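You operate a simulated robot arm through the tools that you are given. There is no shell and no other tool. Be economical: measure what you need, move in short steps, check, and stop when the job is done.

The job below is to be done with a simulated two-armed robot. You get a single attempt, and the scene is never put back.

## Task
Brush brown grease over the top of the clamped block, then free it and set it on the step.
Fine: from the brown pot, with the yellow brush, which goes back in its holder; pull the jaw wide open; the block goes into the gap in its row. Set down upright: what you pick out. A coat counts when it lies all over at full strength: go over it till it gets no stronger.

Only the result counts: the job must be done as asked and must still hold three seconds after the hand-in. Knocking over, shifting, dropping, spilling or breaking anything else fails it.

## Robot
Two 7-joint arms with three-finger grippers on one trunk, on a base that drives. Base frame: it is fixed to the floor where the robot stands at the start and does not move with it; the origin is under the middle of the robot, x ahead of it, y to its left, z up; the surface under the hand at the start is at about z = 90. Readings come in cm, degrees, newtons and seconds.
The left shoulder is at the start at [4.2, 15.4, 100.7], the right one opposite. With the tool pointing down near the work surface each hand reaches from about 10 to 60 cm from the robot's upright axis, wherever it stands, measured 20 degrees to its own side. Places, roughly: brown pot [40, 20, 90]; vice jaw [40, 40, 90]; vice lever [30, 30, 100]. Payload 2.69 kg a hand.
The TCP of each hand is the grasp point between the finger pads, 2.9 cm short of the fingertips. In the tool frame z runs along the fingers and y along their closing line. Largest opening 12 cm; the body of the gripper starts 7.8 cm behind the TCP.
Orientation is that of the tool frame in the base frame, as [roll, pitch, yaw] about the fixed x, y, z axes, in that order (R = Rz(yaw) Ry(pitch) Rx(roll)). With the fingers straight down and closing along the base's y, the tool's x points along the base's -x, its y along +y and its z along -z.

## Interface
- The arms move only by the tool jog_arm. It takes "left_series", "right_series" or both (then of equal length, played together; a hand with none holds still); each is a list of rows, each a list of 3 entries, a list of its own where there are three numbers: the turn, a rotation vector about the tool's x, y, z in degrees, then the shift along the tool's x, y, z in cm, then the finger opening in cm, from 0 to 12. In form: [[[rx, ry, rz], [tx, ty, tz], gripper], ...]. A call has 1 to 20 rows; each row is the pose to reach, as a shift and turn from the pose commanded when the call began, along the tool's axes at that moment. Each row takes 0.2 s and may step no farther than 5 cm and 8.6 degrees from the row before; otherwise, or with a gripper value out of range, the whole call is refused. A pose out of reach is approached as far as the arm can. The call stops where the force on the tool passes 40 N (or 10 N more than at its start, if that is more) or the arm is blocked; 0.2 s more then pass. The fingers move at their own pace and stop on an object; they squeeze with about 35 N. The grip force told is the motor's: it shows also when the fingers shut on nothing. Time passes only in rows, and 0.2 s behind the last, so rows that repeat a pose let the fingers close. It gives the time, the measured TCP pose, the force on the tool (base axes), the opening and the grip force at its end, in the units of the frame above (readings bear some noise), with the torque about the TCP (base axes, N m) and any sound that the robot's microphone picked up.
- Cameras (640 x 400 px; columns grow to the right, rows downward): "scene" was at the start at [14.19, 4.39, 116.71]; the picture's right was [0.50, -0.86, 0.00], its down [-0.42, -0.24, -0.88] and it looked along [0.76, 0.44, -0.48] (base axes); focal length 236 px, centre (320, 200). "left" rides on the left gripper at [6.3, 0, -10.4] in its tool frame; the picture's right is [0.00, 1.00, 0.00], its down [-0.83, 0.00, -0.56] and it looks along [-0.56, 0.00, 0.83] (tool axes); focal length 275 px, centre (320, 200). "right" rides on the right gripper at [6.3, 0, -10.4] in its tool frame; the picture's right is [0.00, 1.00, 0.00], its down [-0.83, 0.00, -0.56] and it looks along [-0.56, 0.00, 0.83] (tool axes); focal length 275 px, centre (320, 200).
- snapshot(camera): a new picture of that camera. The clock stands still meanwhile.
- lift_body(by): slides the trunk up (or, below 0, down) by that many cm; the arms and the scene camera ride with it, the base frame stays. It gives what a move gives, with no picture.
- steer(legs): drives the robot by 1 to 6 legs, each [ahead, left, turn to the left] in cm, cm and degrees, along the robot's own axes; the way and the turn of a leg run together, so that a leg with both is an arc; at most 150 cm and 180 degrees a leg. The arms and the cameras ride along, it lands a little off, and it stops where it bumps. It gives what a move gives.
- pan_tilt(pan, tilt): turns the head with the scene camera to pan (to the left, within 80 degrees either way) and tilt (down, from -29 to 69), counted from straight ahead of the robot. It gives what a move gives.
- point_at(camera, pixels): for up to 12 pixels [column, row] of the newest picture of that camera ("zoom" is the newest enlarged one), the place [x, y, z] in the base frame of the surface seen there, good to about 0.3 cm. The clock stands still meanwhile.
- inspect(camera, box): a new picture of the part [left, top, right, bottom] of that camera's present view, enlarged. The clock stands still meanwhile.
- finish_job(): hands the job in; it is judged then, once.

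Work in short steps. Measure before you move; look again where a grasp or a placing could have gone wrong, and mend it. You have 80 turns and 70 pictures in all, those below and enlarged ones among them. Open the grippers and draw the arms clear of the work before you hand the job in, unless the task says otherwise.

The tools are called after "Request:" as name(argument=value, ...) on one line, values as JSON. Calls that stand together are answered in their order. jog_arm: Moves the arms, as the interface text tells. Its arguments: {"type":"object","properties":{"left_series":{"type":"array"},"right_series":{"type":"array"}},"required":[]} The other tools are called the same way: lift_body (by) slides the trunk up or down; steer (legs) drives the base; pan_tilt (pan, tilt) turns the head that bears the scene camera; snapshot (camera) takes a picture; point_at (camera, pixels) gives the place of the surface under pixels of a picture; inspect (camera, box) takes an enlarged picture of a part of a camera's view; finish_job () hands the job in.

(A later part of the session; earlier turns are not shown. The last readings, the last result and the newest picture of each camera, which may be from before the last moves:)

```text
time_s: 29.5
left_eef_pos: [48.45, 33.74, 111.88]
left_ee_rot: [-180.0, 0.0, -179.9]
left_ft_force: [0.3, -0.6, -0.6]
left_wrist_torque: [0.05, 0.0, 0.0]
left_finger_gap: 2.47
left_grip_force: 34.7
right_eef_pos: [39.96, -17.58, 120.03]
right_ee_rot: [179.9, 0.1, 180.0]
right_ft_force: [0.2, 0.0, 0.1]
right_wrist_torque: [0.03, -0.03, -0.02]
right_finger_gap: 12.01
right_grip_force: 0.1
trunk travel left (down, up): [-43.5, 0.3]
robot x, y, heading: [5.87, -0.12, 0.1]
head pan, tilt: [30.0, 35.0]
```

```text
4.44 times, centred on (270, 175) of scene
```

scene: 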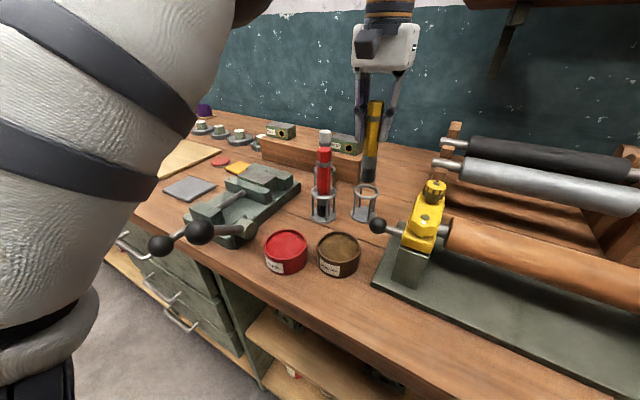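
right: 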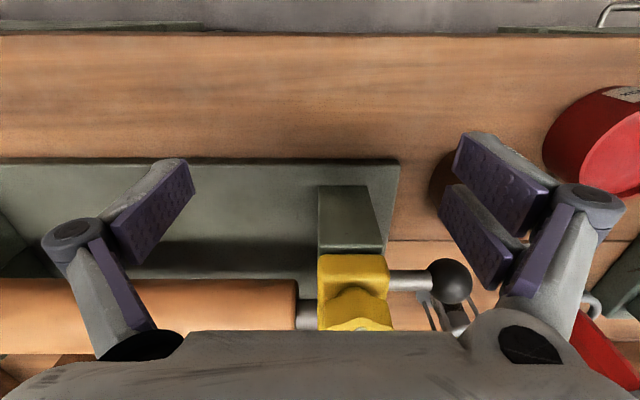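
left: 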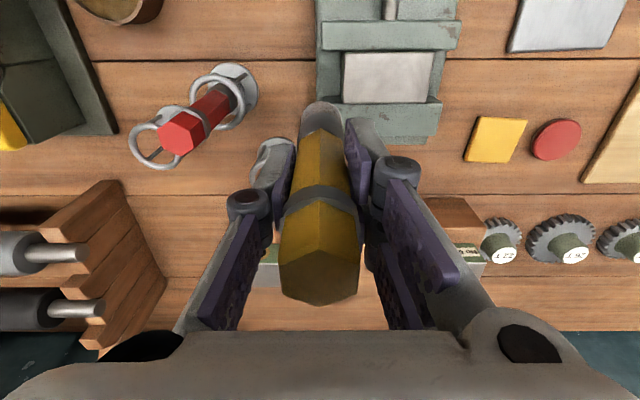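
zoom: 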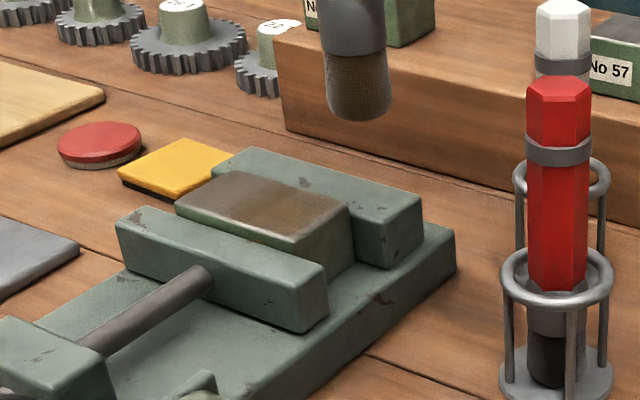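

A brown coat appears, weaker toward the right (low y) end. I go over it again, slightly extending toward that end.

Request:
jog_arm(left_series=[[[0, 0, 0], [0, 3, 1], 0], [[0, 0, 0], [0, 2.8, 5.6], 0], [[0, 0, 0], [0, 5.2, 5.75], 0], [[0, 0, 0], [0, 7.4, 5.75], 0], [[0, 0, 0], [0, 9.6, 5.75], 0], [[0, 0, 0], [1, 9.6, 5.75], 0], [[0, 0, 0], [1, 7.4, 5.75], 0], [[0, 0, 0], [1, 5.2, 5.75], 0], [[0, 0, 0], [1, 2.7, 5.75], 0], [[0, 0, 0], [2, 2.7, 5.75], 0], [[0, 0, 0], [2, 5.2, 5.75], 0], [[0, 0, 0], [2, 7.4, 5.75], 0], [[0, 0, 0], [2, 9.6, 5.75], 0], [[0, 0, 0], [2.9, 9.6, 5.75], 0], [[0, 0, 0], [2.9, 7.4, 5.75], 0], [[0, 0, 0], [2.9, 5.2, 5.75], 0], [[0, 0, 0], [2.9, 2.7, 5.75], 0], [[0, 0, 0], [2.9, 2.7, 3], 0], [[0, 0, 0], [1.5, 0, 0], 0], [[0, 0, 0], [0, 0, 0], 0]])

Request:
inspect(camera="scene", box=[240, 155, 310, 200])

```text
time_s: 33.7
left_eef_pos: [48.62, 33.78, 111.71]
left_ee_rot: [-179.9, 0.0, 179.9]
left_ft_force: [0.5, -0.2, 0.0]
left_wrist_torque: [-0.01, 0.01, 0.04]
left_finger_gap: 2.49
left_grip_force: 35.1
right_eef_pos: [40.17, -17.34, 119.92]
right_ee_rot: [180.0, 0.1, -180.0]
right_ft_force: [0.7, 0.9, 0.3]
right_wrist_torque: [0.0, 0.03, -0.01]
right_finger_gap: 12.01
right_grip_force: 0.0
trunk travel left (down, up): [-43.5, 0.3]
robot x, y, heading: [5.74, 0.06, -0.2]
head pan, tilt: [30.0, 35.0]
```

```text
8.89 times, centred on (275, 178) of scene
```

zoom: 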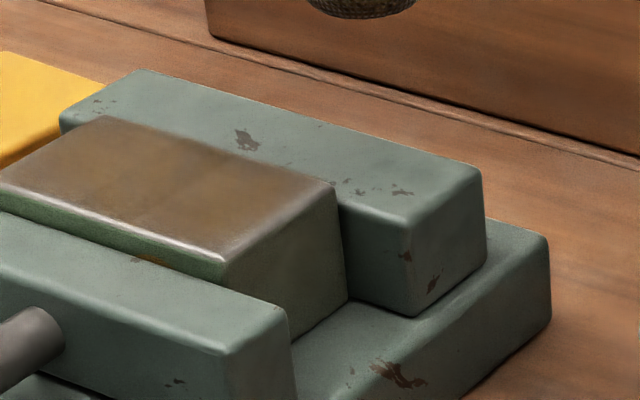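

The coat is stronger but the near edge and right corner are still thin. Another round with wider lanes to cover the edges.

Request:
jog_arm(left_series=[[[0, 0, 0], [3.1, 3, 2], 0], [[0, 0, 0], [3.1, 2.5, 5.6], 0], [[0, 0, 0], [3.1, 4.5, 5.78], 0], [[0, 0, 0], [3.1, 7.2, 5.78], 0], [[0, 0, 0], [3.1, 9.9, 5.78], 0], [[0, 0, 0], [2.2, 9.9, 5.78], 0], [[0, 0, 0], [2.2, 6.2, 5.78], 0], [[0, 0, 0], [2.2, 2.5, 5.78], 0], [[0, 0, 0], [1.3, 2.5, 5.78], 0], [[0, 0, 0], [1.3, 6.2, 5.78], 0], [[0, 0, 0], [1.3, 9.9, 5.78], 0], [[0, 0, 0], [0.4, 9.9, 5.78], 0], [[0, 0, 0], [0.4, 6.2, 5.78], 0], [[0, 0, 0], [0.4, 2.5, 5.78], 0], [[0, 0, 0], [-0.4, 2.5, 5.78], 0], [[0, 0, 0], [-0.4, 6.2, 5.78], 0], [[0, 0, 0], [-0.4, 9.9, 5.78], 0], [[0, 0, 0], [-0.4, 9.9, 2.5], 0], [[0, 0, 0], [0, 5, 0], 0], [[0, 0, 0], [0, 0, 0], 0]])

Request:
inspect(camera="scene", box=[240, 140, 310, 200])

```text
refused: row 19 steps farther than a row can; nothing moved
```

```text
6.67 times, centred on (275, 170) of scene
```

zoom: 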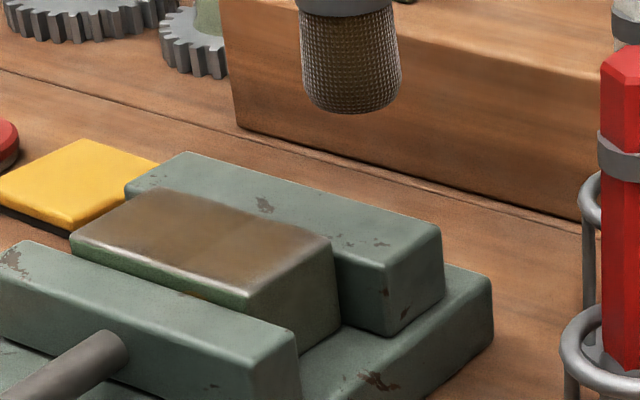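

The call was refused (a step too long) and the bristles are darkening, so the load is falling. I re-dip first: over to the pot, touch the surface (TCP≈103), hold, and lift.

Request:
jog_arm(left_series=[[[0, 0, 0], [4.5, -1, 0], 0], [[0, 0, 0], [8, -4, 0], 0], [[0, 0, 0], [9.3, -8.5, 0], 0], [[0, 0, 0], [9.3, -13, 0], 0], [[0, 0, 0], [9.3, -17, 0], 0], [[0, 0, 0], [9.3, -18.5, 0], 0], [[0, 0, 0], [9.3, -18.5, 4], 0], [[0, 0, 0], [9.3, -18.5, 7.5], 0], [[0, 0, 0], [9.3, -18.5, 8.3], 0], [[0, 0, 0], [9.3, -18.5, 8.6], 0], [[0, 0, 0], [9.3, -18.5, 8.6], 0], [[0, 0, 0], [9.3, -18.5, 8.6], 0]])

Request:
inspect(camera="scene", box=[300, 180, 380, 290])

```text
time_s: 36.3
left_eef_pos: [42.88, 16.03, 102.56]
left_ee_rot: [-179.7, 0.2, -179.9]
left_ft_force: [7.4, 3.8, 32.4]
left_wrist_torque: [0.11, -0.38, 0.01]
left_finger_gap: 2.51
left_grip_force: 35.0
left hand out of reach, approached as far as the arm can: row 3, 4, 5, 6, 7, 8, 9, 10, 11, 12
right_eef_pos: [39.95, -17.48, 120.1]
right_ee_rot: [-180.0, 0.1, 180.0]
right_ft_force: [-0.2, 0.6, -0.2]
right_wrist_torque: [0.0, 0.03, -0.01]
right_finger_gap: 11.99
right_grip_force: 0.1
trunk travel left (down, up): [-43.5, 0.3]
robot x, y, heading: [6.19, 0.42, 0.1]
head pan, tilt: [30.0, 35.0]
```

```text
3.64 times, centred on (340, 235) of scene
```

zoom: 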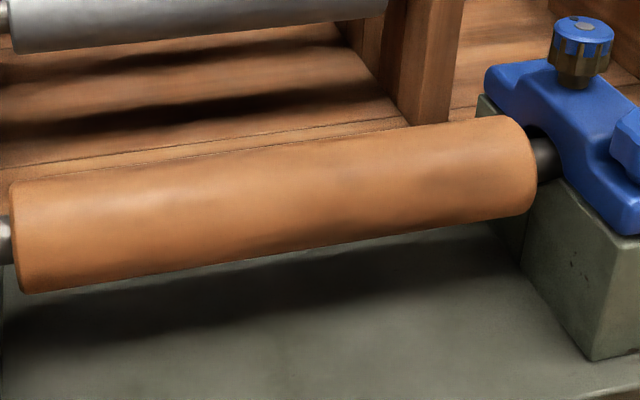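

Something stopped the reach short: TCP at (42.9,16.0) with 32 N, probably on the pot rim. I lift straight up at once.

Request:
jog_arm(left_series=[[[0, 0, 0], [0, 0, -1], 0], [[0, 0, 0], [0, 0, -3], 0], [[0, 0, 0], [0, 0, -6], 0], [[0, 0, 0], [0, 0, -6], 0]])

Request:
snapshot(camera="scene")

Request:
snapshot(camera="left")

```text
time_s: 37.3
left_eef_pos: [43.88, 16.47, 108.12]
left_ee_rot: [-178.9, -0.5, -179.6]
left_ft_force: [0.0, -0.3, 0.0]
left_wrist_torque: [-0.01, 0.02, 0.02]
left_finger_gap: 2.46
left_grip_force: 34.7
left hand out of reach, approached as far as the arm can: row 2, 3, 4
right_eef_pos: [40.18, -17.53, 119.96]
right_ee_rot: [179.9, 0.0, 180.0]
right_ft_force: [-0.7, -0.3, -0.1]
right_wrist_torque: [0.07, -0.01, -0.01]
right_finger_gap: 11.98
right_grip_force: 0.0
trunk travel left (down, up): [-43.5, 0.3]
robot x, y, heading: [6.03, -0.09, 0.4]
head pan, tilt: [30.0, 35.0]
```

```text
32 pictures are left
```

scene: 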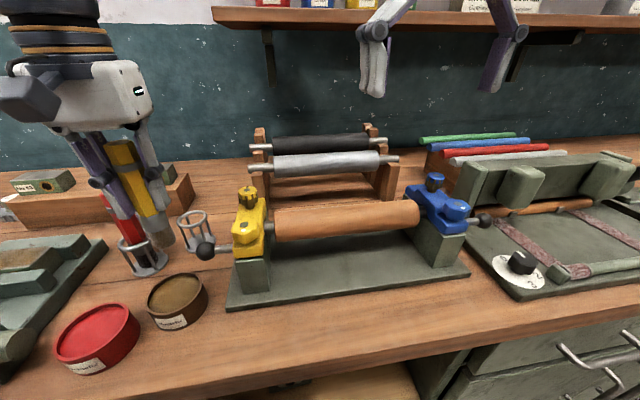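

```text
31 pictures are left
```

left: 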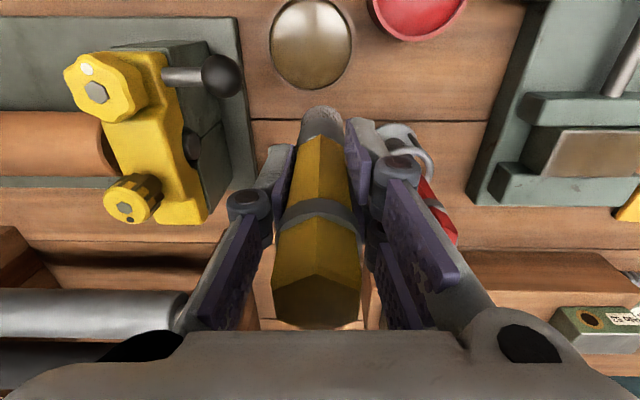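

The view of the head camera has been knocked around, and the arm posture is limiting. I measure the pot and brush position before going on, and re-aim the head.

Request:
point_at(camera="left", pixels=[[310, 45], [275, 45], [347, 45], [311, 80], [320, 130], [318, 300], [410, 15], [395, 150]])

Request:
pan_tilt(pan=20, tilt=35)

Request:
snapshot(camera="scene")

```text
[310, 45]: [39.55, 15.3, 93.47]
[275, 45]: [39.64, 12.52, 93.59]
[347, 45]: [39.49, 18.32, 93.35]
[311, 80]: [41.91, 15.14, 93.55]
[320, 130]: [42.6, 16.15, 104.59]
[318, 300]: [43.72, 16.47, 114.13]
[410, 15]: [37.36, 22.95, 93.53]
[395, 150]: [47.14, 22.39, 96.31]
```

```text
time_s: 38.1
left_eef_pos: [43.92, 16.4, 108.18]
left_ee_rot: [-179.0, -0.3, -179.7]
left_ft_force: [-0.6, 0.4, -1.1]
left_wrist_torque: [-0.03, 0.03, -0.02]
left_finger_gap: 2.46
left_grip_force: 35.5
right_eef_pos: [40.13, -17.46, 119.99]
right_ee_rot: [180.0, -0.1, -180.0]
right_ft_force: [-0.6, -0.1, -0.2]
right_wrist_torque: [-0.03, -0.02, 0.01]
right_finger_gap: 11.99
right_grip_force: 0.1
trunk travel left (down, up): [-43.5, 0.3]
robot x, y, heading: [5.81, -0.45, 0.1]
head pan, tilt: [20.0, 35.0]
```

```text
30 pictures are left
```

scene: 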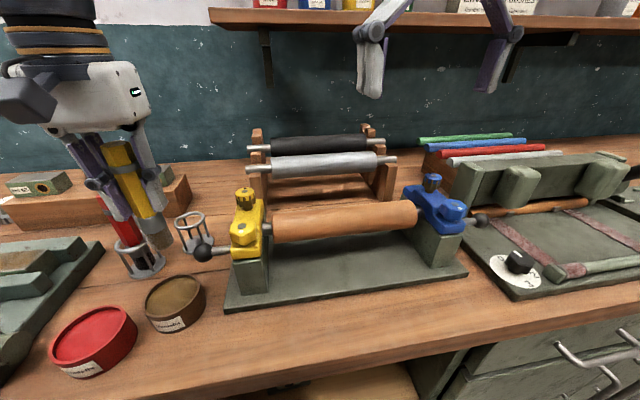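

The pot is unmoved at (39.5,15.3). The left elbow seems to press against the head; I move the hand forward (+x) and up to unfold it, then look.

Request:
jog_arm(left_series=[[[0, 0, 0], [-2, 0, -1.5], 0], [[0, 0, 0], [-5, 0, -3], 0], [[0, 0, 0], [-8, 0, -3.5], 0], [[0, 0, 0], [-10, 0, -3.5], 0], [[0, 0, 0], [-10, 0, -3.5], 0]])

Request:
snapshot(camera="scene")

```text
time_s: 39.3
left_eef_pos: [53.73, 16.14, 111.98]
left_ee_rot: [-179.9, 0.2, -180.0]
left_ft_force: [0.0, -1.2, -1.4]
left_wrist_torque: [0.0, -0.02, 0.0]
left_finger_gap: 2.48
left_grip_force: 35.0
right_eef_pos: [40.17, -17.45, 120.0]
right_ee_rot: [-179.9, 0.1, -179.9]
right_ft_force: [-0.7, -0.2, -1.1]
right_wrist_torque: [-0.02, -0.01, -0.01]
right_finger_gap: 11.98
right_grip_force: 0.1
trunk travel left (down, up): [-43.5, 0.3]
robot x, y, heading: [5.72, -0.32, 0.0]
head pan, tilt: [20.0, 35.0]
```

```text
29 pictures are left
```

scene: 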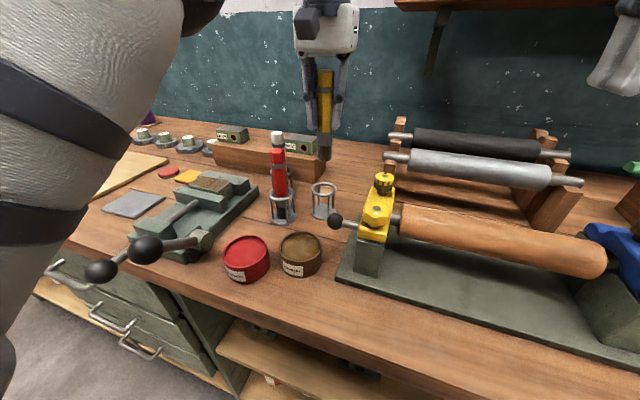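

The arm unfolded and the head is free again; all objects look in place. I approach the pot the same way as the first time, and touch the grease at TCP≈102.

Request:
jog_arm(left_series=[[[0, 0, 0], [4, -0.3, 0], 0], [[0, 0, 0], [8, -0.6, 0], 0], [[0, 0, 0], [12, -0.7, 0], 0], [[0, 0, 0], [14.2, -0.8, 0], 0], [[0, 0, 0], [14.2, -0.8, 4], 0], [[0, 0, 0], [14.2, -0.8, 8], 0], [[0, 0, 0], [14.2, -0.8, 9.3], 0], [[0, 0, 0], [14.2, -0.8, 9.7], 0], [[0, 0, 0], [14.2, -0.8, 9.7], 0]])

Request:
inspect(camera="scene", box=[200, 150, 360, 290])

```text
time_s: 41.1
left_eef_pos: [42.74, 16.1, 101.99]
left_ee_rot: [-179.2, 0.9, -179.7]
left_ft_force: [-1.6, -1.6, 31.5]
left_wrist_torque: [-0.05, 0.45, 0.01]
left_finger_gap: 2.49
left_grip_force: 34.9
left hand out of reach, approached as far as the arm can: row 3, 4, 5, 6, 7, 8
right_eef_pos: [39.83, -17.51, 120.2]
right_ee_rot: [180.0, 0.3, -180.0]
right_ft_force: [-0.6, 0.6, 1.3]
right_wrist_torque: [0.0, -0.03, 0.0]
right_finger_gap: 11.99
right_grip_force: 0.1
trunk travel left (down, up): [-43.5, 0.3]
robot x, y, heading: [5.65, 0.11, -0.0]
head pan, tilt: [20.0, 35.0]
stopped in row 8 (left hand): the force on the tool passed its limit at 56 N (the readings are from after the stop); the commanded pose is now the measured one
```

```text
2.86 times, centred on (280, 220) of scene
```

zoom: 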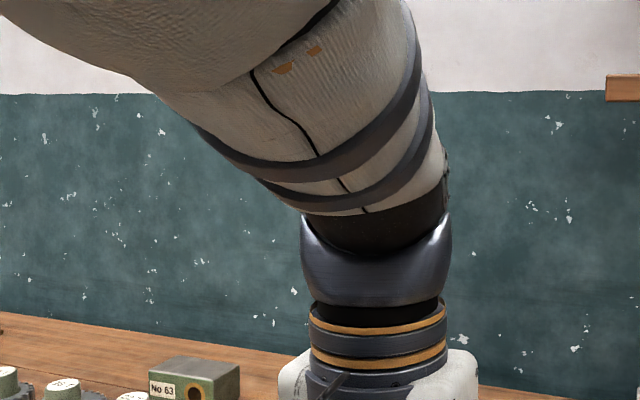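

Again short of the pot and on the rim. I lift, return forward, then back the base off so that the pot is in comfortable reach.

Request:
jog_arm(left_series=[[[0, 0, 0], [0, 0, -1.5], 0], [[0, 0, 0], [-1, 0, -4], 0], [[0, 0, 0], [-3, 0, -7], 0], [[0, 0, 0], [-3, 0, -9], 0], [[0, 0, 0], [-3, 0, -9], 0]])

Request:
steer(legs=[[-6, 0, 0]])

Request:
snapshot(camera="scene")

Request:
snapshot(camera="left")

```text
time_s: 42.3
left_eef_pos: [45.6, 16.36, 110.64]
left_ee_rot: [-179.4, 0.3, -179.8]
left_ft_force: [0.0, 0.6, -0.7]
left_wrist_torque: [0.02, 0.02, -0.01]
left_finger_gap: 2.5
left_grip_force: 34.9
left hand out of reach, approached as far as the arm can: row 1
right_eef_pos: [40.22, -17.37, 120.04]
right_ee_rot: [180.0, 0.0, 179.9]
right_ft_force: [0.4, -0.1, -0.4]
right_wrist_torque: [0.0, 0.0, 0.0]
right_finger_gap: 11.99
right_grip_force: 0.0
trunk travel left (down, up): [-43.5, 0.3]
robot x, y, heading: [6.13, 0.15, -0.2]
head pan, tilt: [20.0, 35.0]
```

```text
time_s: 43.2
left_eef_pos: [39.81, 16.24, 110.67]
left_ee_rot: [-179.2, 0.3, -179.7]
left_ft_force: [-0.4, -0.2, -0.2]
left_wrist_torque: [0.01, -0.01, 0.02]
left_finger_gap: 2.49
left_grip_force: 36.2
right_eef_pos: [34.29, -17.32, 120.04]
right_ee_rot: [180.0, 0.0, 180.0]
right_ft_force: [0.1, -0.8, 0.4]
right_wrist_torque: [0.03, -0.05, -0.02]
right_finger_gap: 12.0
right_grip_force: 0.0
trunk travel left (down, up): [-43.5, 0.3]
robot x, y, heading: [-0.31, 0.1, -0.1]
head pan, tilt: [20.0, 35.0]
```

```text
27 pictures are left
```

scene: 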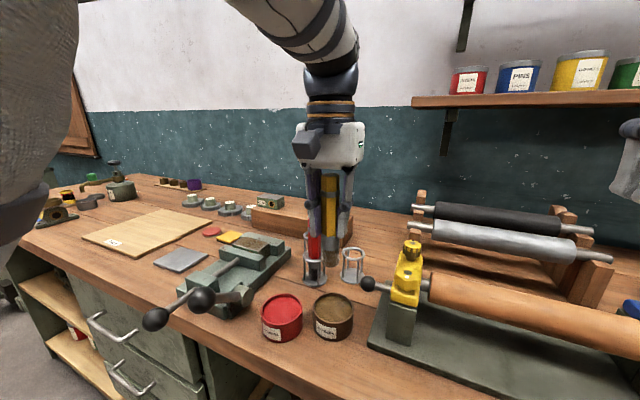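

```text
26 pictures are left
```

left: 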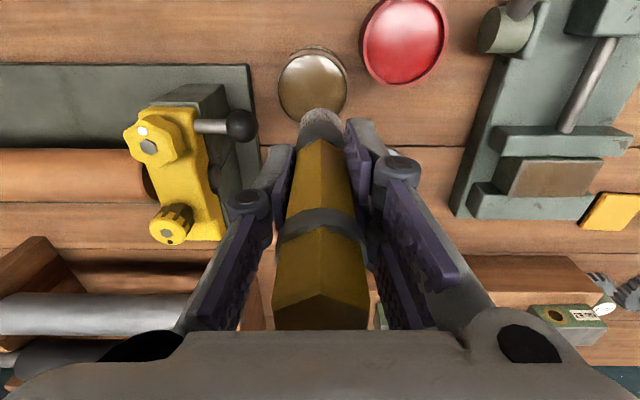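

I measure the pot and brush again from here.

Request:
point_at(camera="left", pixels=[[312, 90], [280, 88], [346, 86], [312, 56], [320, 310], [322, 125], [412, 40], [320, 325]])

Request:
point_at(camera="scene", pixels=[[330, 265], [330, 260], [332, 315], [314, 312], [352, 309], [332, 330], [332, 300], [330, 180]])

```text
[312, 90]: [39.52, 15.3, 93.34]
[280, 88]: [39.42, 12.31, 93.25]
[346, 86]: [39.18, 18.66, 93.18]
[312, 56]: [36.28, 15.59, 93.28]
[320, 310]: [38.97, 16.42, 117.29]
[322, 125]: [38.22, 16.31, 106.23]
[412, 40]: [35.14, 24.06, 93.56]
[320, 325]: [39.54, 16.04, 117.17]
```

```text
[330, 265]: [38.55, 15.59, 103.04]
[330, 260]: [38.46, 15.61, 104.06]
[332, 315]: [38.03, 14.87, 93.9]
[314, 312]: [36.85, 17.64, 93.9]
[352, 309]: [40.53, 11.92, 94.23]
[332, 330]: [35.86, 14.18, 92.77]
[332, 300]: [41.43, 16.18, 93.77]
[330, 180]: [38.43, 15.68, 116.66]
```

Pot centre (39.3,15.35); the tip is now 8.05 cm below TCP. I centre over the pot and lower to just above the grease.

Request:
jog_arm(left_series=[[[0, 0, 0], [0.4, -0.9, 0], 0], [[0, 0, 0], [0.4, -0.9, 4], 0], [[0, 0, 0], [0.4, -0.9, 7], 0], [[0, 0, 0], [0.4, -0.9, 7], 0]])

Request:
inspect(camera="scene", box=[260, 220, 400, 350])

```text
time_s: 44.2
left_eef_pos: [39.41, 15.36, 103.79]
left_ee_rot: [-179.3, 0.4, -179.7]
left_ft_force: [0.6, 0.0, 0.3]
left_wrist_torque: [-0.02, -0.02, 0.03]
left_finger_gap: 2.5
left_grip_force: 35.2
right_eef_pos: [34.19, -17.47, 120.01]
right_ee_rot: [-180.0, 0.2, -180.0]
right_ft_force: [0.8, 0.3, 0.8]
right_wrist_torque: [0.01, -0.03, 0.0]
right_finger_gap: 12.0
right_grip_force: 0.1
trunk travel left (down, up): [-43.5, 0.3]
robot x, y, heading: [-0.2, -0.04, 0.1]
head pan, tilt: [20.0, 35.0]
```

```text
3.08 times, centred on (330, 285) of scene
```

zoom: 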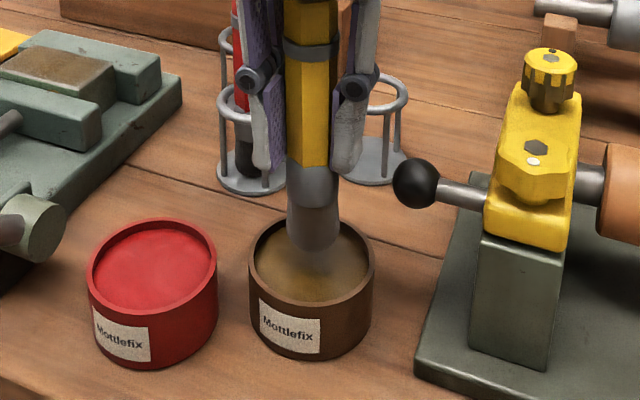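

Centred well. Dip 2.4 cm gently, stir, and lift.

Request:
jog_arm(left_series=[[[0, 0, 0], [0, 0, 1.6], 0], [[0, 0, 0], [0, 0, 2.1], 0], [[0, 0, 0], [0, 0, 2.3], 0], [[0, 0, 0], [0.5, 0, 2.4], 0], [[0, 0, 0], [0, 0.5, 2.4], 0], [[0, 0, 0], [-0.5, 0, 2.4], 0], [[0, 0, 0], [0, -0.5, 2.4], 0], [[0, 0, 0], [0, 0, 2.4], 0], [[0, 0, 0], [0, 0, 0], 0], [[0, 0, 0], [0, 0, -4], 0], [[0, 0, 0], [0, 0, -8], 0], [[0, 0, 0], [0, 0, -8], 0]])

Request:
inspect(camera="scene", box=[260, 130, 400, 350])

```text
time_s: 45.2
left_eef_pos: [39.37, 15.46, 102.04]
left_ee_rot: [-179.4, 1.4, -179.6]
left_ft_force: [-4.1, -0.4, 36.2]
left_wrist_torque: [0.11, 0.7, 0.0]
left_finger_gap: 2.49
left_grip_force: 34.9
right_eef_pos: [33.92, -17.41, 120.09]
right_ee_rot: [179.9, 0.2, -179.9]
right_ft_force: [0.0, 0.3, 0.1]
right_wrist_torque: [-0.03, -0.01, -0.02]
right_finger_gap: 12.0
right_grip_force: 0.1
trunk travel left (down, up): [-43.5, 0.3]
robot x, y, heading: [0.06, -0.24, -0.0]
head pan, tilt: [20.0, 35.0]
stopped in row 4 (left hand): the force on the tool passed its limit at 43 N (the readings are from after the stop); the commanded pose is now the measured one
```

```text
1.82 times, centred on (330, 240) of scene
```

zoom: 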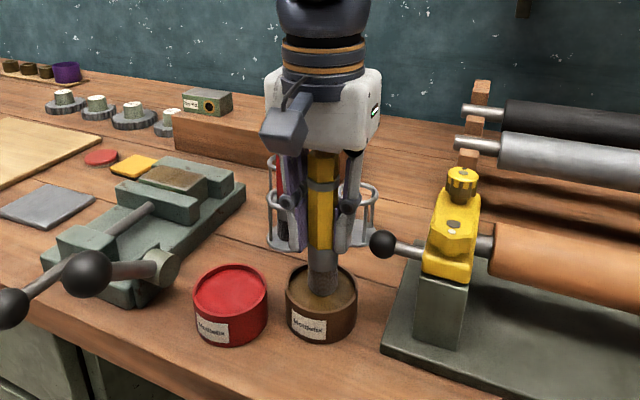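

Firm contact on the grease, at 43 N it stopped; that counts as the dip. I lift and square up the hand orientation.

Request:
jog_arm(left_series=[[[0, 0, 0], [0, 0, -0.5], 0], [[-0.3, 0.7, 0.2], [0, 0, -3], 0], [[-0.6, 1.4, 0.4], [0, 0, -6], 0], [[-0.6, 1.4, 0.4], [0, 0, -9], 0], [[-0.6, 1.4, 0.4], [0, 0, -9], 0]])

Request:
inspect(camera="scene", box=[260, 130, 400, 350])

```text
time_s: 46.4
left_eef_pos: [39.39, 15.39, 110.95]
left_ee_rot: [180.0, -0.2, 179.9]
left_ft_force: [-0.2, 0.7, -0.5]
left_wrist_torque: [-0.01, -0.03, -0.01]
left_finger_gap: 2.48
left_grip_force: 35.3
right_eef_pos: [34.24, -17.3, 120.09]
right_ee_rot: [179.9, 0.1, -180.0]
right_ft_force: [-0.3, 0.4, 0.0]
right_wrist_torque: [-0.01, 0.02, -0.01]
right_finger_gap: 12.02
right_grip_force: 0.0
trunk travel left (down, up): [-43.5, 0.3]
robot x, y, heading: [0.48, 0.28, 0.2]
head pan, tilt: [20.0, 35.0]
```

```text
1.82 times, centred on (330, 240) of scene
```

zoom: 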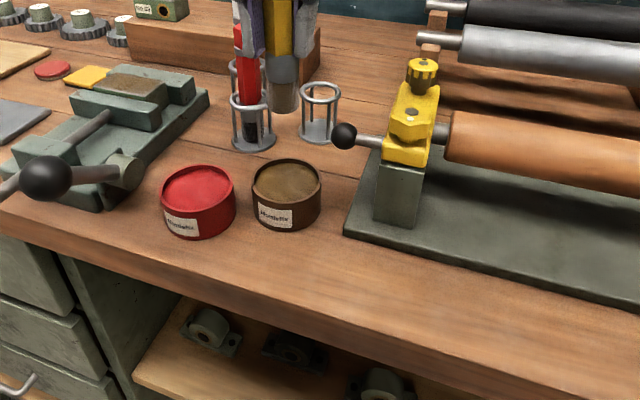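

The bristles are pale-loaded again and the pot is fine. I turn the head away from the elbow and drive 3 cm ahead for a good reach to the block.

Request:
steer(legs=[[3, 0, 0]])

Request:
jog_arm(left_series=[[[0, 0, 0], [0, 4.5, -1], 0], [[0, 0, 0], [0, 9, -1], 0], [[0, 0, 0], [-1, 13.5, -1], 0], [[0, 0, 0], [-2, 18, -1], 0], [[0, 0, 0], [-3.5, 22, -1], 0], [[0, 0, 0], [-4.8, 24.6, -1], 0], [[0, 0, 0], [-4.8, 24.6, -1], 0]])

Request:
pan_tilt(pan=20, tilt=35)

Request:
snapshot(camera="left")

Request:
snapshot(camera="scene")

```text
time_s: 47.2
left_eef_pos: [42.25, 15.42, 110.79]
left_ee_rot: [180.0, -0.1, 179.9]
left_ft_force: [0.2, -0.9, -0.2]
left_wrist_torque: [0.01, 0.02, 0.01]
left_finger_gap: 2.48
left_grip_force: 34.9
right_eef_pos: [37.15, -17.32, 120.03]
right_ee_rot: [-180.0, 0.2, -179.9]
right_ft_force: [1.1, 0.2, 0.9]
right_wrist_torque: [-0.03, 0.0, 0.03]
right_finger_gap: 11.99
right_grip_force: 0.1
trunk travel left (down, up): [-43.5, 0.3]
robot x, y, heading: [2.8, 0.2, -0.2]
head pan, tilt: [20.0, 35.0]
```

```text
time_s: 48.8
left_eef_pos: [46.95, 40.26, 111.69]
left_ee_rot: [179.9, -0.3, 179.9]
left_ft_force: [0.4, -0.8, 0.1]
left_wrist_torque: [0.01, -0.02, 0.02]
left_finger_gap: 2.49
left_grip_force: 35.3
right_eef_pos: [37.18, -17.37, 119.96]
right_ee_rot: [-180.0, 0.1, -179.9]
right_ft_force: [0.3, -0.3, -0.3]
right_wrist_torque: [0.02, -0.04, 0.03]
right_finger_gap: 12.0
right_grip_force: 0.1
trunk travel left (down, up): [-43.5, 0.3]
robot x, y, heading: [2.96, -0.13, -0.1]
head pan, tilt: [20.0, 35.0]
```

```text
time_s: 49.4
left_eef_pos: [46.84, 40.17, 111.61]
left_ee_rot: [180.0, -0.3, 179.9]
left_ft_force: [0.8, -0.3, -0.8]
left_wrist_torque: [0.03, -0.02, 0.0]
left_finger_gap: 2.48
left_grip_force: 34.9
right_eef_pos: [37.21, -17.4, 120.05]
right_ee_rot: [-180.0, 0.0, -179.9]
right_ft_force: [0.2, 0.1, -1.0]
right_wrist_torque: [-0.01, 0.03, 0.03]
right_finger_gap: 11.99
right_grip_force: 0.0
trunk travel left (down, up): [-43.5, 0.3]
robot x, y, heading: [2.91, 0.11, 0.1]
head pan, tilt: [20.0, 35.0]
```

```text
22 pictures are left
```

left: 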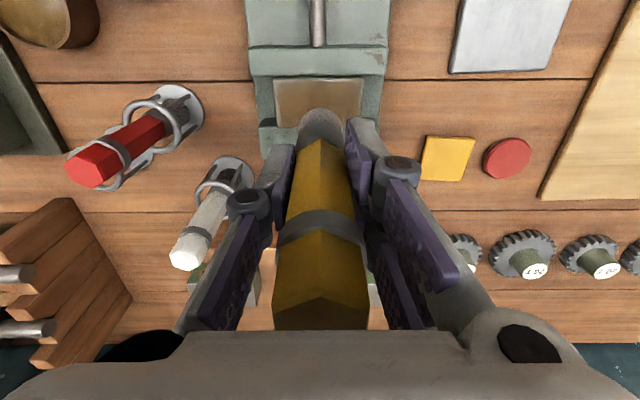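

```text
21 pictures are left
```

scene: 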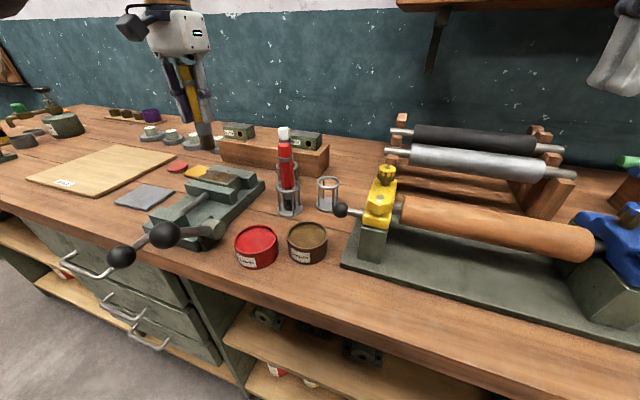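

The brush is loaded over the block. I lower to light contact, expected near TCP 104.7, and read force.

Request:
jog_arm(left_series=[[[0, 0, 0], [-0.3, -0.2, 4], 0], [[0, 0, 0], [-0.3, -0.2, 6.2], 0], [[0, 0, 0], [-0.3, -0.2, 6.6], 0], [[0, 0, 0], [-0.3, -0.2, 6.8], 0], [[0, 0, 0], [-0.3, -0.2, 7.0], 0], [[0, 0, 0], [-0.3, -0.2, 7.0], 0]])

```text
time_s: 50.8
left_eef_pos: [47.2, 39.89, 104.89]
left_ee_rot: [179.9, 0.0, 179.9]
left_ft_force: [1.2, 3.3, 17.2]
left_wrist_torque: [0.28, 0.08, -0.05]
left_finger_gap: 2.49
left_grip_force: 34.8
right_eef_pos: [37.12, -17.39, 120.16]
right_ee_rot: [-179.9, 0.2, 180.0]
right_ft_force: [0.2, 0.6, 0.3]
right_wrist_torque: [-0.02, 0.03, 0.01]
right_finger_gap: 11.98
right_grip_force: 0.0
trunk travel left (down, up): [-43.5, 0.3]
robot x, y, heading: [2.82, 0.13, -0.1]
head pan, tilt: [20.0, 35.0]
```

17 N of contact. Easing up 0.1 cm, I sweep five lanes right to the edges.

Request:
jog_arm(left_series=[[[0, 0, 0], [0.9, -1.8, -0.1], 0], [[0, 0, 0], [1.75, -3.6, -0.1], 0], [[0, 0, 0], [1.75, -1.1, -0.1], 0], [[0, 0, 0], [1.75, 1.3, -0.1], 0], [[0, 0, 0], [1.75, 3.8, -0.1], 0], [[0, 0, 0], [0.9, 3.8, -0.1], 0], [[0, 0, 0], [0.9, 0.1, -0.1], 0], [[0, 0, 0], [0.9, -3.6, -0.1], 0], [[0, 0, 0], [0, -3.6, -0.1], 0], [[0, 0, 0], [0, 0.1, -0.1], 0], [[0, 0, 0], [0, 3.8, -0.1], 0], [[0, 0, 0], [-0.9, 3.8, -0.1], 0], [[0, 0, 0], [-0.9, 0.1, -0.1], 0], [[0, 0, 0], [-0.9, -3.6, -0.1], 0], [[0, 0, 0], [-1.7, -3.6, -0.1], 0], [[0, 0, 0], [-1.7, -1.1, -0.1], 0], [[0, 0, 0], [-1.7, 1.3, -0.1], 0], [[0, 0, 0], [-1.7, 3.8, -0.1], 0], [[0, 0, 0], [-0.9, 3.8, -0.1], 0], [[0, 0, 0], [0, 0.1, -0.1], 0]])

Request:
jog_arm(left_series=[[[0, 0, 0], [0, 0, -4], 0], [[0, 0, 0], [0, -3, -7], 0], [[0, 0, 0], [0, -6, -7], 0], [[0, 0, 0], [0, -6, -7], 0]])

Request:
inspect(camera="scene", box=[180, 140, 270, 210])

```text
time_s: 55.0
left_eef_pos: [47.28, 39.9, 104.91]
left_ee_rot: [179.8, -0.4, 179.8]
left_ft_force: [-2.7, 4.3, 16.5]
left_wrist_torque: [0.35, 0.2, 0.01]
left_finger_gap: 2.48
left_grip_force: 35.1
right_eef_pos: [37.18, -17.51, 119.91]
right_ee_rot: [180.0, 0.0, 179.9]
right_ft_force: [-0.2, 0.3, 0.4]
right_wrist_torque: [0.04, 0.04, 0.01]
right_finger_gap: 12.02
right_grip_force: 0.1
trunk travel left (down, up): [-43.5, 0.3]
robot x, y, heading: [2.96, -0.35, 0.2]
head pan, tilt: [20.0, 35.0]
```

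```text
time_s: 56.0
left_eef_pos: [47.49, 33.87, 111.65]
left_ee_rot: [-180.0, -0.3, 179.9]
left_ft_force: [-0.4, -0.4, -0.4]
left_wrist_torque: [0.02, -0.05, -0.01]
left_finger_gap: 2.49
left_grip_force: 34.4
right_eef_pos: [37.11, -17.38, 120.06]
right_ee_rot: [180.0, -0.1, 180.0]
right_ft_force: [-0.3, 0.4, -0.9]
right_wrist_torque: [-0.03, 0.02, 0.01]
right_finger_gap: 11.96
right_grip_force: 0.1
trunk travel left (down, up): [-43.5, 0.3]
robot x, y, heading: [3.0, 0.31, -0.1]
head pan, tilt: [20.0, 35.0]
```

```text
5.71 times, centred on (225, 175) of scene
```

zoom: 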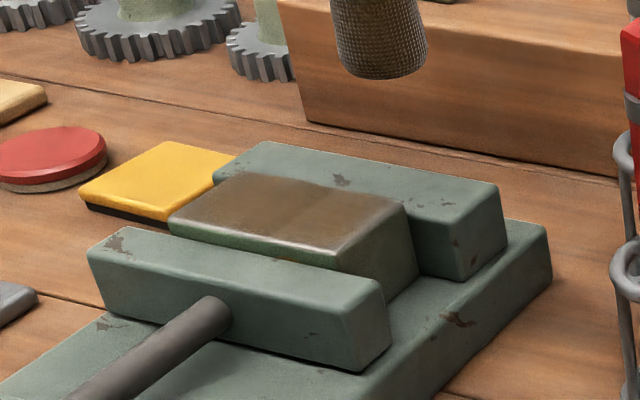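

The middle looks covered but the right end and rim seem thinner. I run another round concentrating on both ends and edges.

Request:
jog_arm(left_series=[[[0, 0, 0], [1, 3, 3], 0], [[0, 0, 0], [1.75, 2.4, 6.7], 0], [[0, 0, 0], [0, 2.4, 6.95], 0], [[0, 0, 0], [-1.7, 2.4, 6.95], 0], [[0, 0, 0], [-1.7, 3.4, 6.95], 0], [[0, 0, 0], [0, 3.4, 6.95], 0], [[0, 0, 0], [1.75, 3.4, 6.95], 0], [[0, 0, 0], [1.75, 4.6, 6.95], 0], [[0, 0, 0], [0, 4.6, 6.95], 0], [[0, 0, 0], [-1.7, 4.6, 6.95], 0], [[0, 0, 0], [-1.7, 7.2, 6.95], 0], [[0, 0, 0], [-1.7, 9.8, 6.95], 0], [[0, 0, 0], [0, 9.8, 6.95], 0], [[0, 0, 0], [1.75, 9.8, 6.95], 0], [[0, 0, 0], [1.75, 8.6, 6.95], 0], [[0, 0, 0], [0, 8.6, 6.95], 0], [[0, 0, 0], [-1.0, 8.6, 6.95], 0], [[0, 0, 0], [1.75, 7.4, 6.95], 0], [[0, 0, 0], [1.75, 4.8, 6.95], 0], [[0, 0, 0], [1.75, 2.4, 6.95], 0]])

Request:
jog_arm(left_series=[[[0, 0, 0], [0, 0, -4], 0], [[0, 0, 0], [0, -3, -7], 0], [[0, 0, 0], [-1.7, -6, -7], 0], [[0, 0, 0], [-1.7, -6, -7], 0]])

Request:
inspect(camera="left", box=[300, 20, 480, 150])

```text
time_s: 60.2
left_eef_pos: [45.48, 36.39, 104.95]
left_ee_rot: [179.8, 0.0, 179.9]
left_ft_force: [-0.1, 5.6, 17.4]
left_wrist_torque: [0.52, -0.06, 0.03]
left_finger_gap: 2.5
left_grip_force: 34.8
right_eef_pos: [37.03, -17.54, 120.07]
right_ee_rot: [-180.0, 0.1, 180.0]
right_ft_force: [-0.2, -0.1, -0.8]
right_wrist_torque: [0.0, 0.02, 0.03]
right_finger_gap: 12.0
right_grip_force: 0.0
trunk travel left (down, up): [-43.5, 0.3]
robot x, y, heading: [3.18, 0.2, -0.1]
head pan, tilt: [20.0, 35.0]
```

```text
time_s: 61.2
left_eef_pos: [47.38, 30.2, 111.94]
left_ee_rot: [-180.0, -0.4, 179.8]
left_ft_force: [-0.9, -0.2, -1.2]
left_wrist_torque: [-0.01, 0.01, 0.0]
left_finger_gap: 2.5
left_grip_force: 35.4
right_eef_pos: [37.01, -17.36, 119.98]
right_ee_rot: [-180.0, -0.1, 180.0]
right_ft_force: [0.1, -0.6, 0.4]
right_wrist_torque: [0.0, -0.02, 0.02]
right_finger_gap: 11.97
right_grip_force: 0.0
trunk travel left (down, up): [-43.5, 0.3]
robot x, y, heading: [2.99, 0.03, -0.2]
head pan, tilt: [20.0, 35.0]
```

```text
3.08 times, centred on (390, 85) of left
```

zoom: 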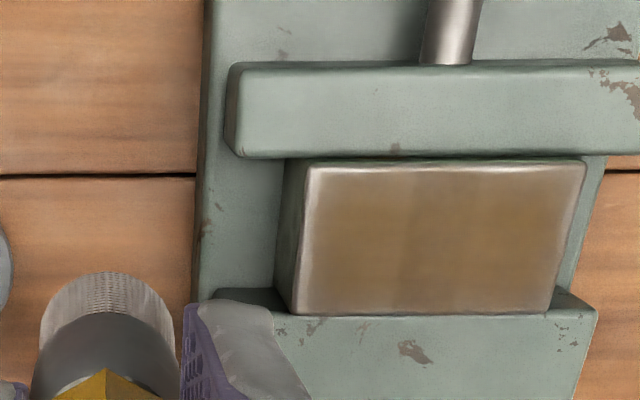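

The wrist view shows the whole top covered, with slight bands. I do one more full crosswise round and compare in the same view to see if it gets stronger.

Request:
jog_arm(left_series=[[[0, 0, 0], [1, 4, 0], 0], [[0, 0, 0], [1.75, 6.2, 4], 0], [[0, 0, 0], [1.75, 6.1, 7], 0], [[0, 0, 0], [-1.7, 6.1, 7], 0], [[0, 0, 0], [-1.7, 7.3, 7], 0], [[0, 0, 0], [1.75, 7.3, 7], 0], [[0, 0, 0], [1.75, 8.5, 7], 0], [[0, 0, 0], [-1.7, 8.5, 7], 0], [[0, 0, 0], [-1.7, 9.8, 7], 0], [[0, 0, 0], [1.75, 9.8, 7], 0], [[0, 0, 0], [1.75, 11, 7], 0], [[0, 0, 0], [-1.7, 11, 7], 0], [[0, 0, 0], [-1.7, 12.3, 7], 0], [[0, 0, 0], [1.75, 12.3, 7], 0], [[0, 0, 0], [1.75, 13.5, 7], 0], [[0, 0, 0], [-1.7, 13.5, 7], 0], [[0, 0, 0], [-1.7, 10, 7], 0], [[0, 0, 0], [-1.7, 6.1, 7], 0], [[0, 0, 0], [1.75, 6.1, 7], 0], [[0, 0, 0], [1.75, 10, 7], 0]])

Request:
jog_arm(left_series=[[[0, 0, 0], [0, 3.5, 0], 0], [[0, 0, 0], [0, 3.5, -4], 0], [[0, 0, 0], [-1, 0, -7], 0], [[0, 0, 0], [-1.75, -4, -7], 0], [[0, 0, 0], [-1.75, -7, -7], 0], [[0, 0, 0], [-1.75, -10, -7], 0], [[0, 0, 0], [-1.75, -10, -7], 0]])

Request:
inspect(camera="left", box=[300, 20, 480, 150])

```text
time_s: 65.4
left_eef_pos: [45.67, 40.19, 104.96]
left_ee_rot: [-180.0, -0.3, 179.8]
left_ft_force: [1.8, -1.8, 6.7]
left_wrist_torque: [-0.1, -0.15, -0.04]
left_finger_gap: 2.5
left_grip_force: 34.7
right_eef_pos: [37.14, -17.41, 120.08]
right_ee_rot: [180.0, 0.0, -180.0]
right_ft_force: [-0.4, 0.1, -0.5]
right_wrist_torque: [-0.01, 0.01, -0.03]
right_finger_gap: 11.99
right_grip_force: 0.1
trunk travel left (down, up): [-43.5, 0.3]
robot x, y, heading: [3.32, 0.17, -0.2]
head pan, tilt: [20.0, 35.0]
```

```text
time_s: 67.0
left_eef_pos: [47.22, 30.38, 111.88]
left_ee_rot: [179.9, -0.3, 180.0]
left_ft_force: [-0.2, 1.1, -0.6]
left_wrist_torque: [-0.02, 0.0, 0.0]
left_finger_gap: 2.53
left_grip_force: 35.2
right_eef_pos: [37.15, -17.29, 119.94]
right_ee_rot: [-180.0, 0.0, -180.0]
right_ft_force: [0.2, 1.4, -0.6]
right_wrist_torque: [-0.03, 0.02, 0.01]
right_finger_gap: 11.99
right_grip_force: 0.1
trunk travel left (down, up): [-43.5, 0.3]
robot x, y, heading: [2.78, 0.36, -0.1]
head pan, tilt: [20.0, 35.0]
```

```text
3.08 times, centred on (390, 85) of left
```

zoom: 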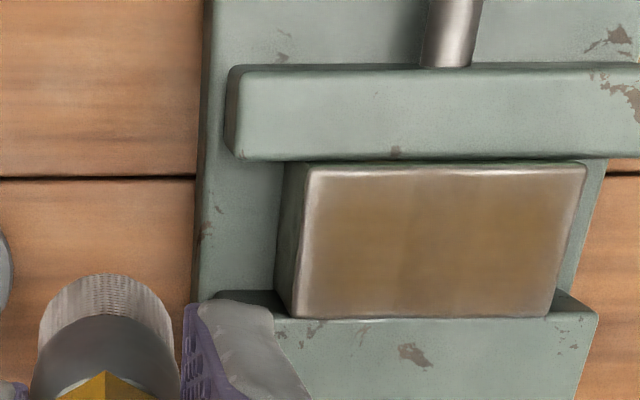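

No visible change from the extra round, but the brush may be running dry; for certainty I re-dip once more. First back to near the pot, then base back 3 cm.

Request:
jog_arm(left_series=[[[0, 0, 0], [2, -3, 0], 0], [[0, 0, 0], [4, -6.5, 0], 0], [[0, 0, 0], [4.8, -11, 0], 0], [[0, 0, 0], [4.9, -15, 0], 0], [[0, 0, 0], [4.9, -15, 0], 0]])

Request:
steer(legs=[[-3, 0, 0]])

Request:
inspect(camera="left", box=[240, 20, 400, 150])

```text
time_s: 68.2
left_eef_pos: [42.27, 15.24, 111.97]
left_ee_rot: [180.0, -0.3, 179.9]
left_ft_force: [-0.1, -0.3, -0.7]
left_wrist_torque: [0.0, 0.03, 0.0]
left_finger_gap: 2.51
left_grip_force: 34.6
right_eef_pos: [37.22, -17.51, 120.02]
right_ee_rot: [179.9, 0.0, 180.0]
right_ft_force: [0.5, -0.4, -0.8]
right_wrist_torque: [-0.02, -0.02, -0.03]
right_finger_gap: 12.0
right_grip_force: 0.1
trunk travel left (down, up): [-43.5, 0.3]
robot x, y, heading: [3.16, 0.19, -0.2]
head pan, tilt: [20.0, 35.0]
```

```text
time_s: 69.0
left_eef_pos: [39.34, 15.27, 111.93]
left_ee_rot: [180.0, -0.3, 179.9]
left_ft_force: [-0.8, -0.2, -0.3]
left_wrist_torque: [-0.01, -0.05, 0.0]
left_finger_gap: 2.5
left_grip_force: 34.7
right_eef_pos: [34.24, -17.31, 119.93]
right_ee_rot: [-179.9, 0.0, 180.0]
right_ft_force: [-0.2, -0.4, 0.5]
right_wrist_torque: [0.01, -0.05, 0.01]
right_finger_gap: 12.0
right_grip_force: 0.1
trunk travel left (down, up): [-43.5, 0.3]
robot x, y, heading: [0.24, 0.02, 0.0]
head pan, tilt: [20.0, 35.0]
```

```text
3.08 times, centred on (320, 85) of left
```

zoom: 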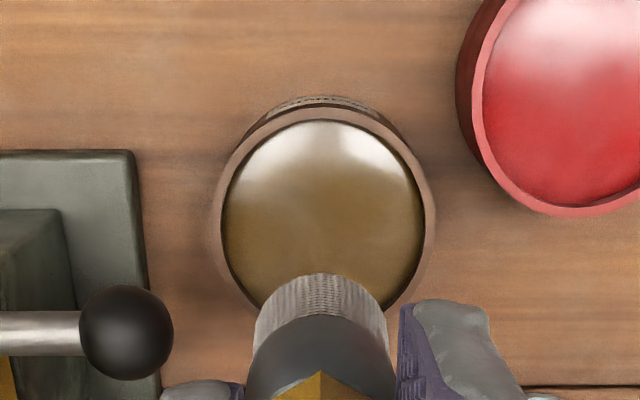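

Positioned over the pot; the bristles look grey (spent). I dip to light contact and hold, then lift.

Request:
jog_arm(left_series=[[[0, 0, 0], [0, 0, 4], 0], [[0, 0, 0], [0, 0, 8], 0], [[0, 0, 0], [0, 0, 9.5], 0], [[0, 0, 0], [0, 0, 9.8], 0], [[0, 0, 0], [0, 0, 9.9], 0], [[0, 0, 0], [0.3, 0.3, 9.9], 0], [[0, 0, 0], [-0.3, -0.3, 9.9], 0], [[0, 0, 0], [0, 0, 9.9], 0], [[0, 0, 0], [0, 0, 6], 0], [[0, 0, 0], [0, 0, 2], 0], [[0, 0, 0], [0, 0, 0], 0], [[0, 0, 0], [0, 0, 0], 0]])

Request:
inspect(camera="left", box=[240, 20, 400, 150])

```text
time_s: 71.6
left_eef_pos: [39.47, 15.33, 111.93]
left_ee_rot: [-179.9, -0.3, 179.8]
left_ft_force: [-0.6, 0.3, 0.3]
left_wrist_torque: [0.02, -0.01, -0.02]
left_finger_gap: 2.5
left_grip_force: 35.0
right_eef_pos: [34.17, -17.34, 119.98]
right_ee_rot: [179.9, 0.0, -180.0]
right_ft_force: [0.0, 0.4, 0.1]
right_wrist_torque: [0.01, 0.01, 0.0]
right_finger_gap: 12.03
right_grip_force: 0.0
trunk travel left (down, up): [-43.5, 0.3]
robot x, y, heading: [-0.14, -0.27, -0.1]
head pan, tilt: [20.0, 35.0]
```

```text
3.08 times, centred on (320, 85) of left
```

zoom: 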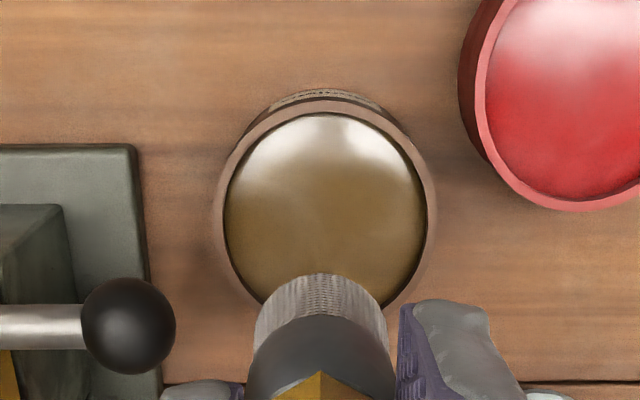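

I can't tell whether it touched, so I lower again and read the force at the bottom.

Request:
jog_arm(left_series=[[[0, 0, 0], [0, 0, 4], 0], [[0, 0, 0], [0, 0, 8], 0], [[0, 0, 0], [0, 0, 9.6], 0], [[0, 0, 0], [0, 0, 9.9], 0], [[0, 0, 0], [0, 0, 10.0], 0], [[0, 0, 0], [0.3, 0.3, 10.0], 0], [[0, 0, 0], [-0.3, -0.3, 10.0], 0], [[0, 0, 0], [0, 0, 10.0], 0]])

```text
time_s: 73.4
left_eef_pos: [39.39, 15.29, 101.94]
left_ee_rot: [-180.0, -0.2, 179.8]
left_ft_force: [1.0, -1.6, 4.1]
left_wrist_torque: [-0.12, -0.13, 0.0]
left_finger_gap: 2.51
left_grip_force: 35.4
right_eef_pos: [34.21, -17.39, 120.01]
right_ee_rot: [-180.0, 0.0, 180.0]
right_ft_force: [-0.6, 0.1, -0.1]
right_wrist_torque: [0.01, -0.01, 0.0]
right_finger_gap: 12.02
right_grip_force: 0.0
trunk travel left (down, up): [-43.5, 0.3]
robot x, y, heading: [0.25, 0.01, -0.0]
head pan, tilt: [20.0, 35.0]
```

4 N of contact – it is in the grease. I press 0.1 more, lift, drive ahead 3 cm and return over the block.

Request:
jog_arm(left_series=[[[0, 0, 0], [0, 0, 0.15], 0], [[0, 0, 0], [0, 0, 0.15], 0], [[0, 0, 0], [0, 0, -4], 0], [[0, 0, 0], [0, 0, -8], 0], [[0, 0, 0], [0, 0, -10], 0], [[0, 0, 0], [0, 0, -10], 0]])

Request:
steer(legs=[[3, 0, 0]])

Request:
jog_arm(left_series=[[[0, 0, 0], [0, 4.5, 0], 0], [[0, 0, 0], [0, 9, 0], 0], [[0, 0, 0], [-1, 13.5, 0], 0], [[0, 0, 0], [-2, 18, 0], 0], [[0, 0, 0], [-3.5, 22, 0], 0], [[0, 0, 0], [-4.8, 24.6, 0], 0], [[0, 0, 0], [-4.8, 24.6, 3], 0], [[0, 0, 0], [-4.8, 24.6, 6.2], 0], [[0, 0, 0], [-4.8, 24.6, 6.8], 0], [[0, 0, 0], [-4.8, 24.6, 7.0], 0], [[0, 0, 0], [-4.8, 24.6, 7.1], 0], [[0, 0, 0], [-4.8, 24.6, 7.1], 0]])

```text
time_s: 74.8
left_eef_pos: [39.35, 15.17, 111.98]
left_ee_rot: [-180.0, -0.3, 179.8]
left_ft_force: [-0.4, 0.7, -0.5]
left_wrist_torque: [-0.02, -0.01, 0.01]
left_finger_gap: 2.51
left_grip_force: 34.6
right_eef_pos: [34.3, -17.42, 119.98]
right_ee_rot: [180.0, -0.1, -179.9]
right_ft_force: [-0.4, -0.8, -0.4]
right_wrist_torque: [0.03, 0.02, 0.0]
right_finger_gap: 12.0
right_grip_force: 0.1
trunk travel left (down, up): [-43.5, 0.3]
robot x, y, heading: [-0.23, -0.23, -0.1]
head pan, tilt: [20.0, 35.0]
```

```text
time_s: 75.7
left_eef_pos: [42.37, 15.21, 112.05]
left_ee_rot: [-180.0, -0.3, -180.0]
left_ft_force: [0.3, -0.8, -0.1]
left_wrist_torque: [0.01, 0.02, -0.03]
left_finger_gap: 2.5
left_grip_force: 34.7
right_eef_pos: [37.3, -17.48, 120.0]
right_ee_rot: [-179.9, 0.1, -179.9]
right_ft_force: [0.0, 0.0, -0.8]
right_wrist_torque: [0.01, 0.01, 0.02]
right_finger_gap: 12.01
right_grip_force: 0.0
trunk travel left (down, up): [-43.5, 0.3]
robot x, y, heading: [2.76, -0.1, -0.3]
head pan, tilt: [20.0, 35.0]
```

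```text
time_s: 78.3
left_eef_pos: [47.11, 39.89, 105.03]
left_ee_rot: [179.9, -0.1, 179.9]
left_ft_force: [-0.2, 2.5, 8.5]
left_wrist_torque: [0.15, -0.03, 0.04]
left_finger_gap: 2.53
left_grip_force: 35.3
right_eef_pos: [37.08, -17.3, 120.15]
right_ee_rot: [179.9, 0.1, 179.9]
right_ft_force: [0.6, -0.2, 0.3]
right_wrist_torque: [0.02, 0.0, 0.02]
right_finger_gap: 11.99
right_grip_force: 0.0
trunk travel left (down, up): [-43.5, 0.3]
robot x, y, heading: [2.87, -0.53, 0.1]
head pan, tilt: [20.0, 35.0]
```

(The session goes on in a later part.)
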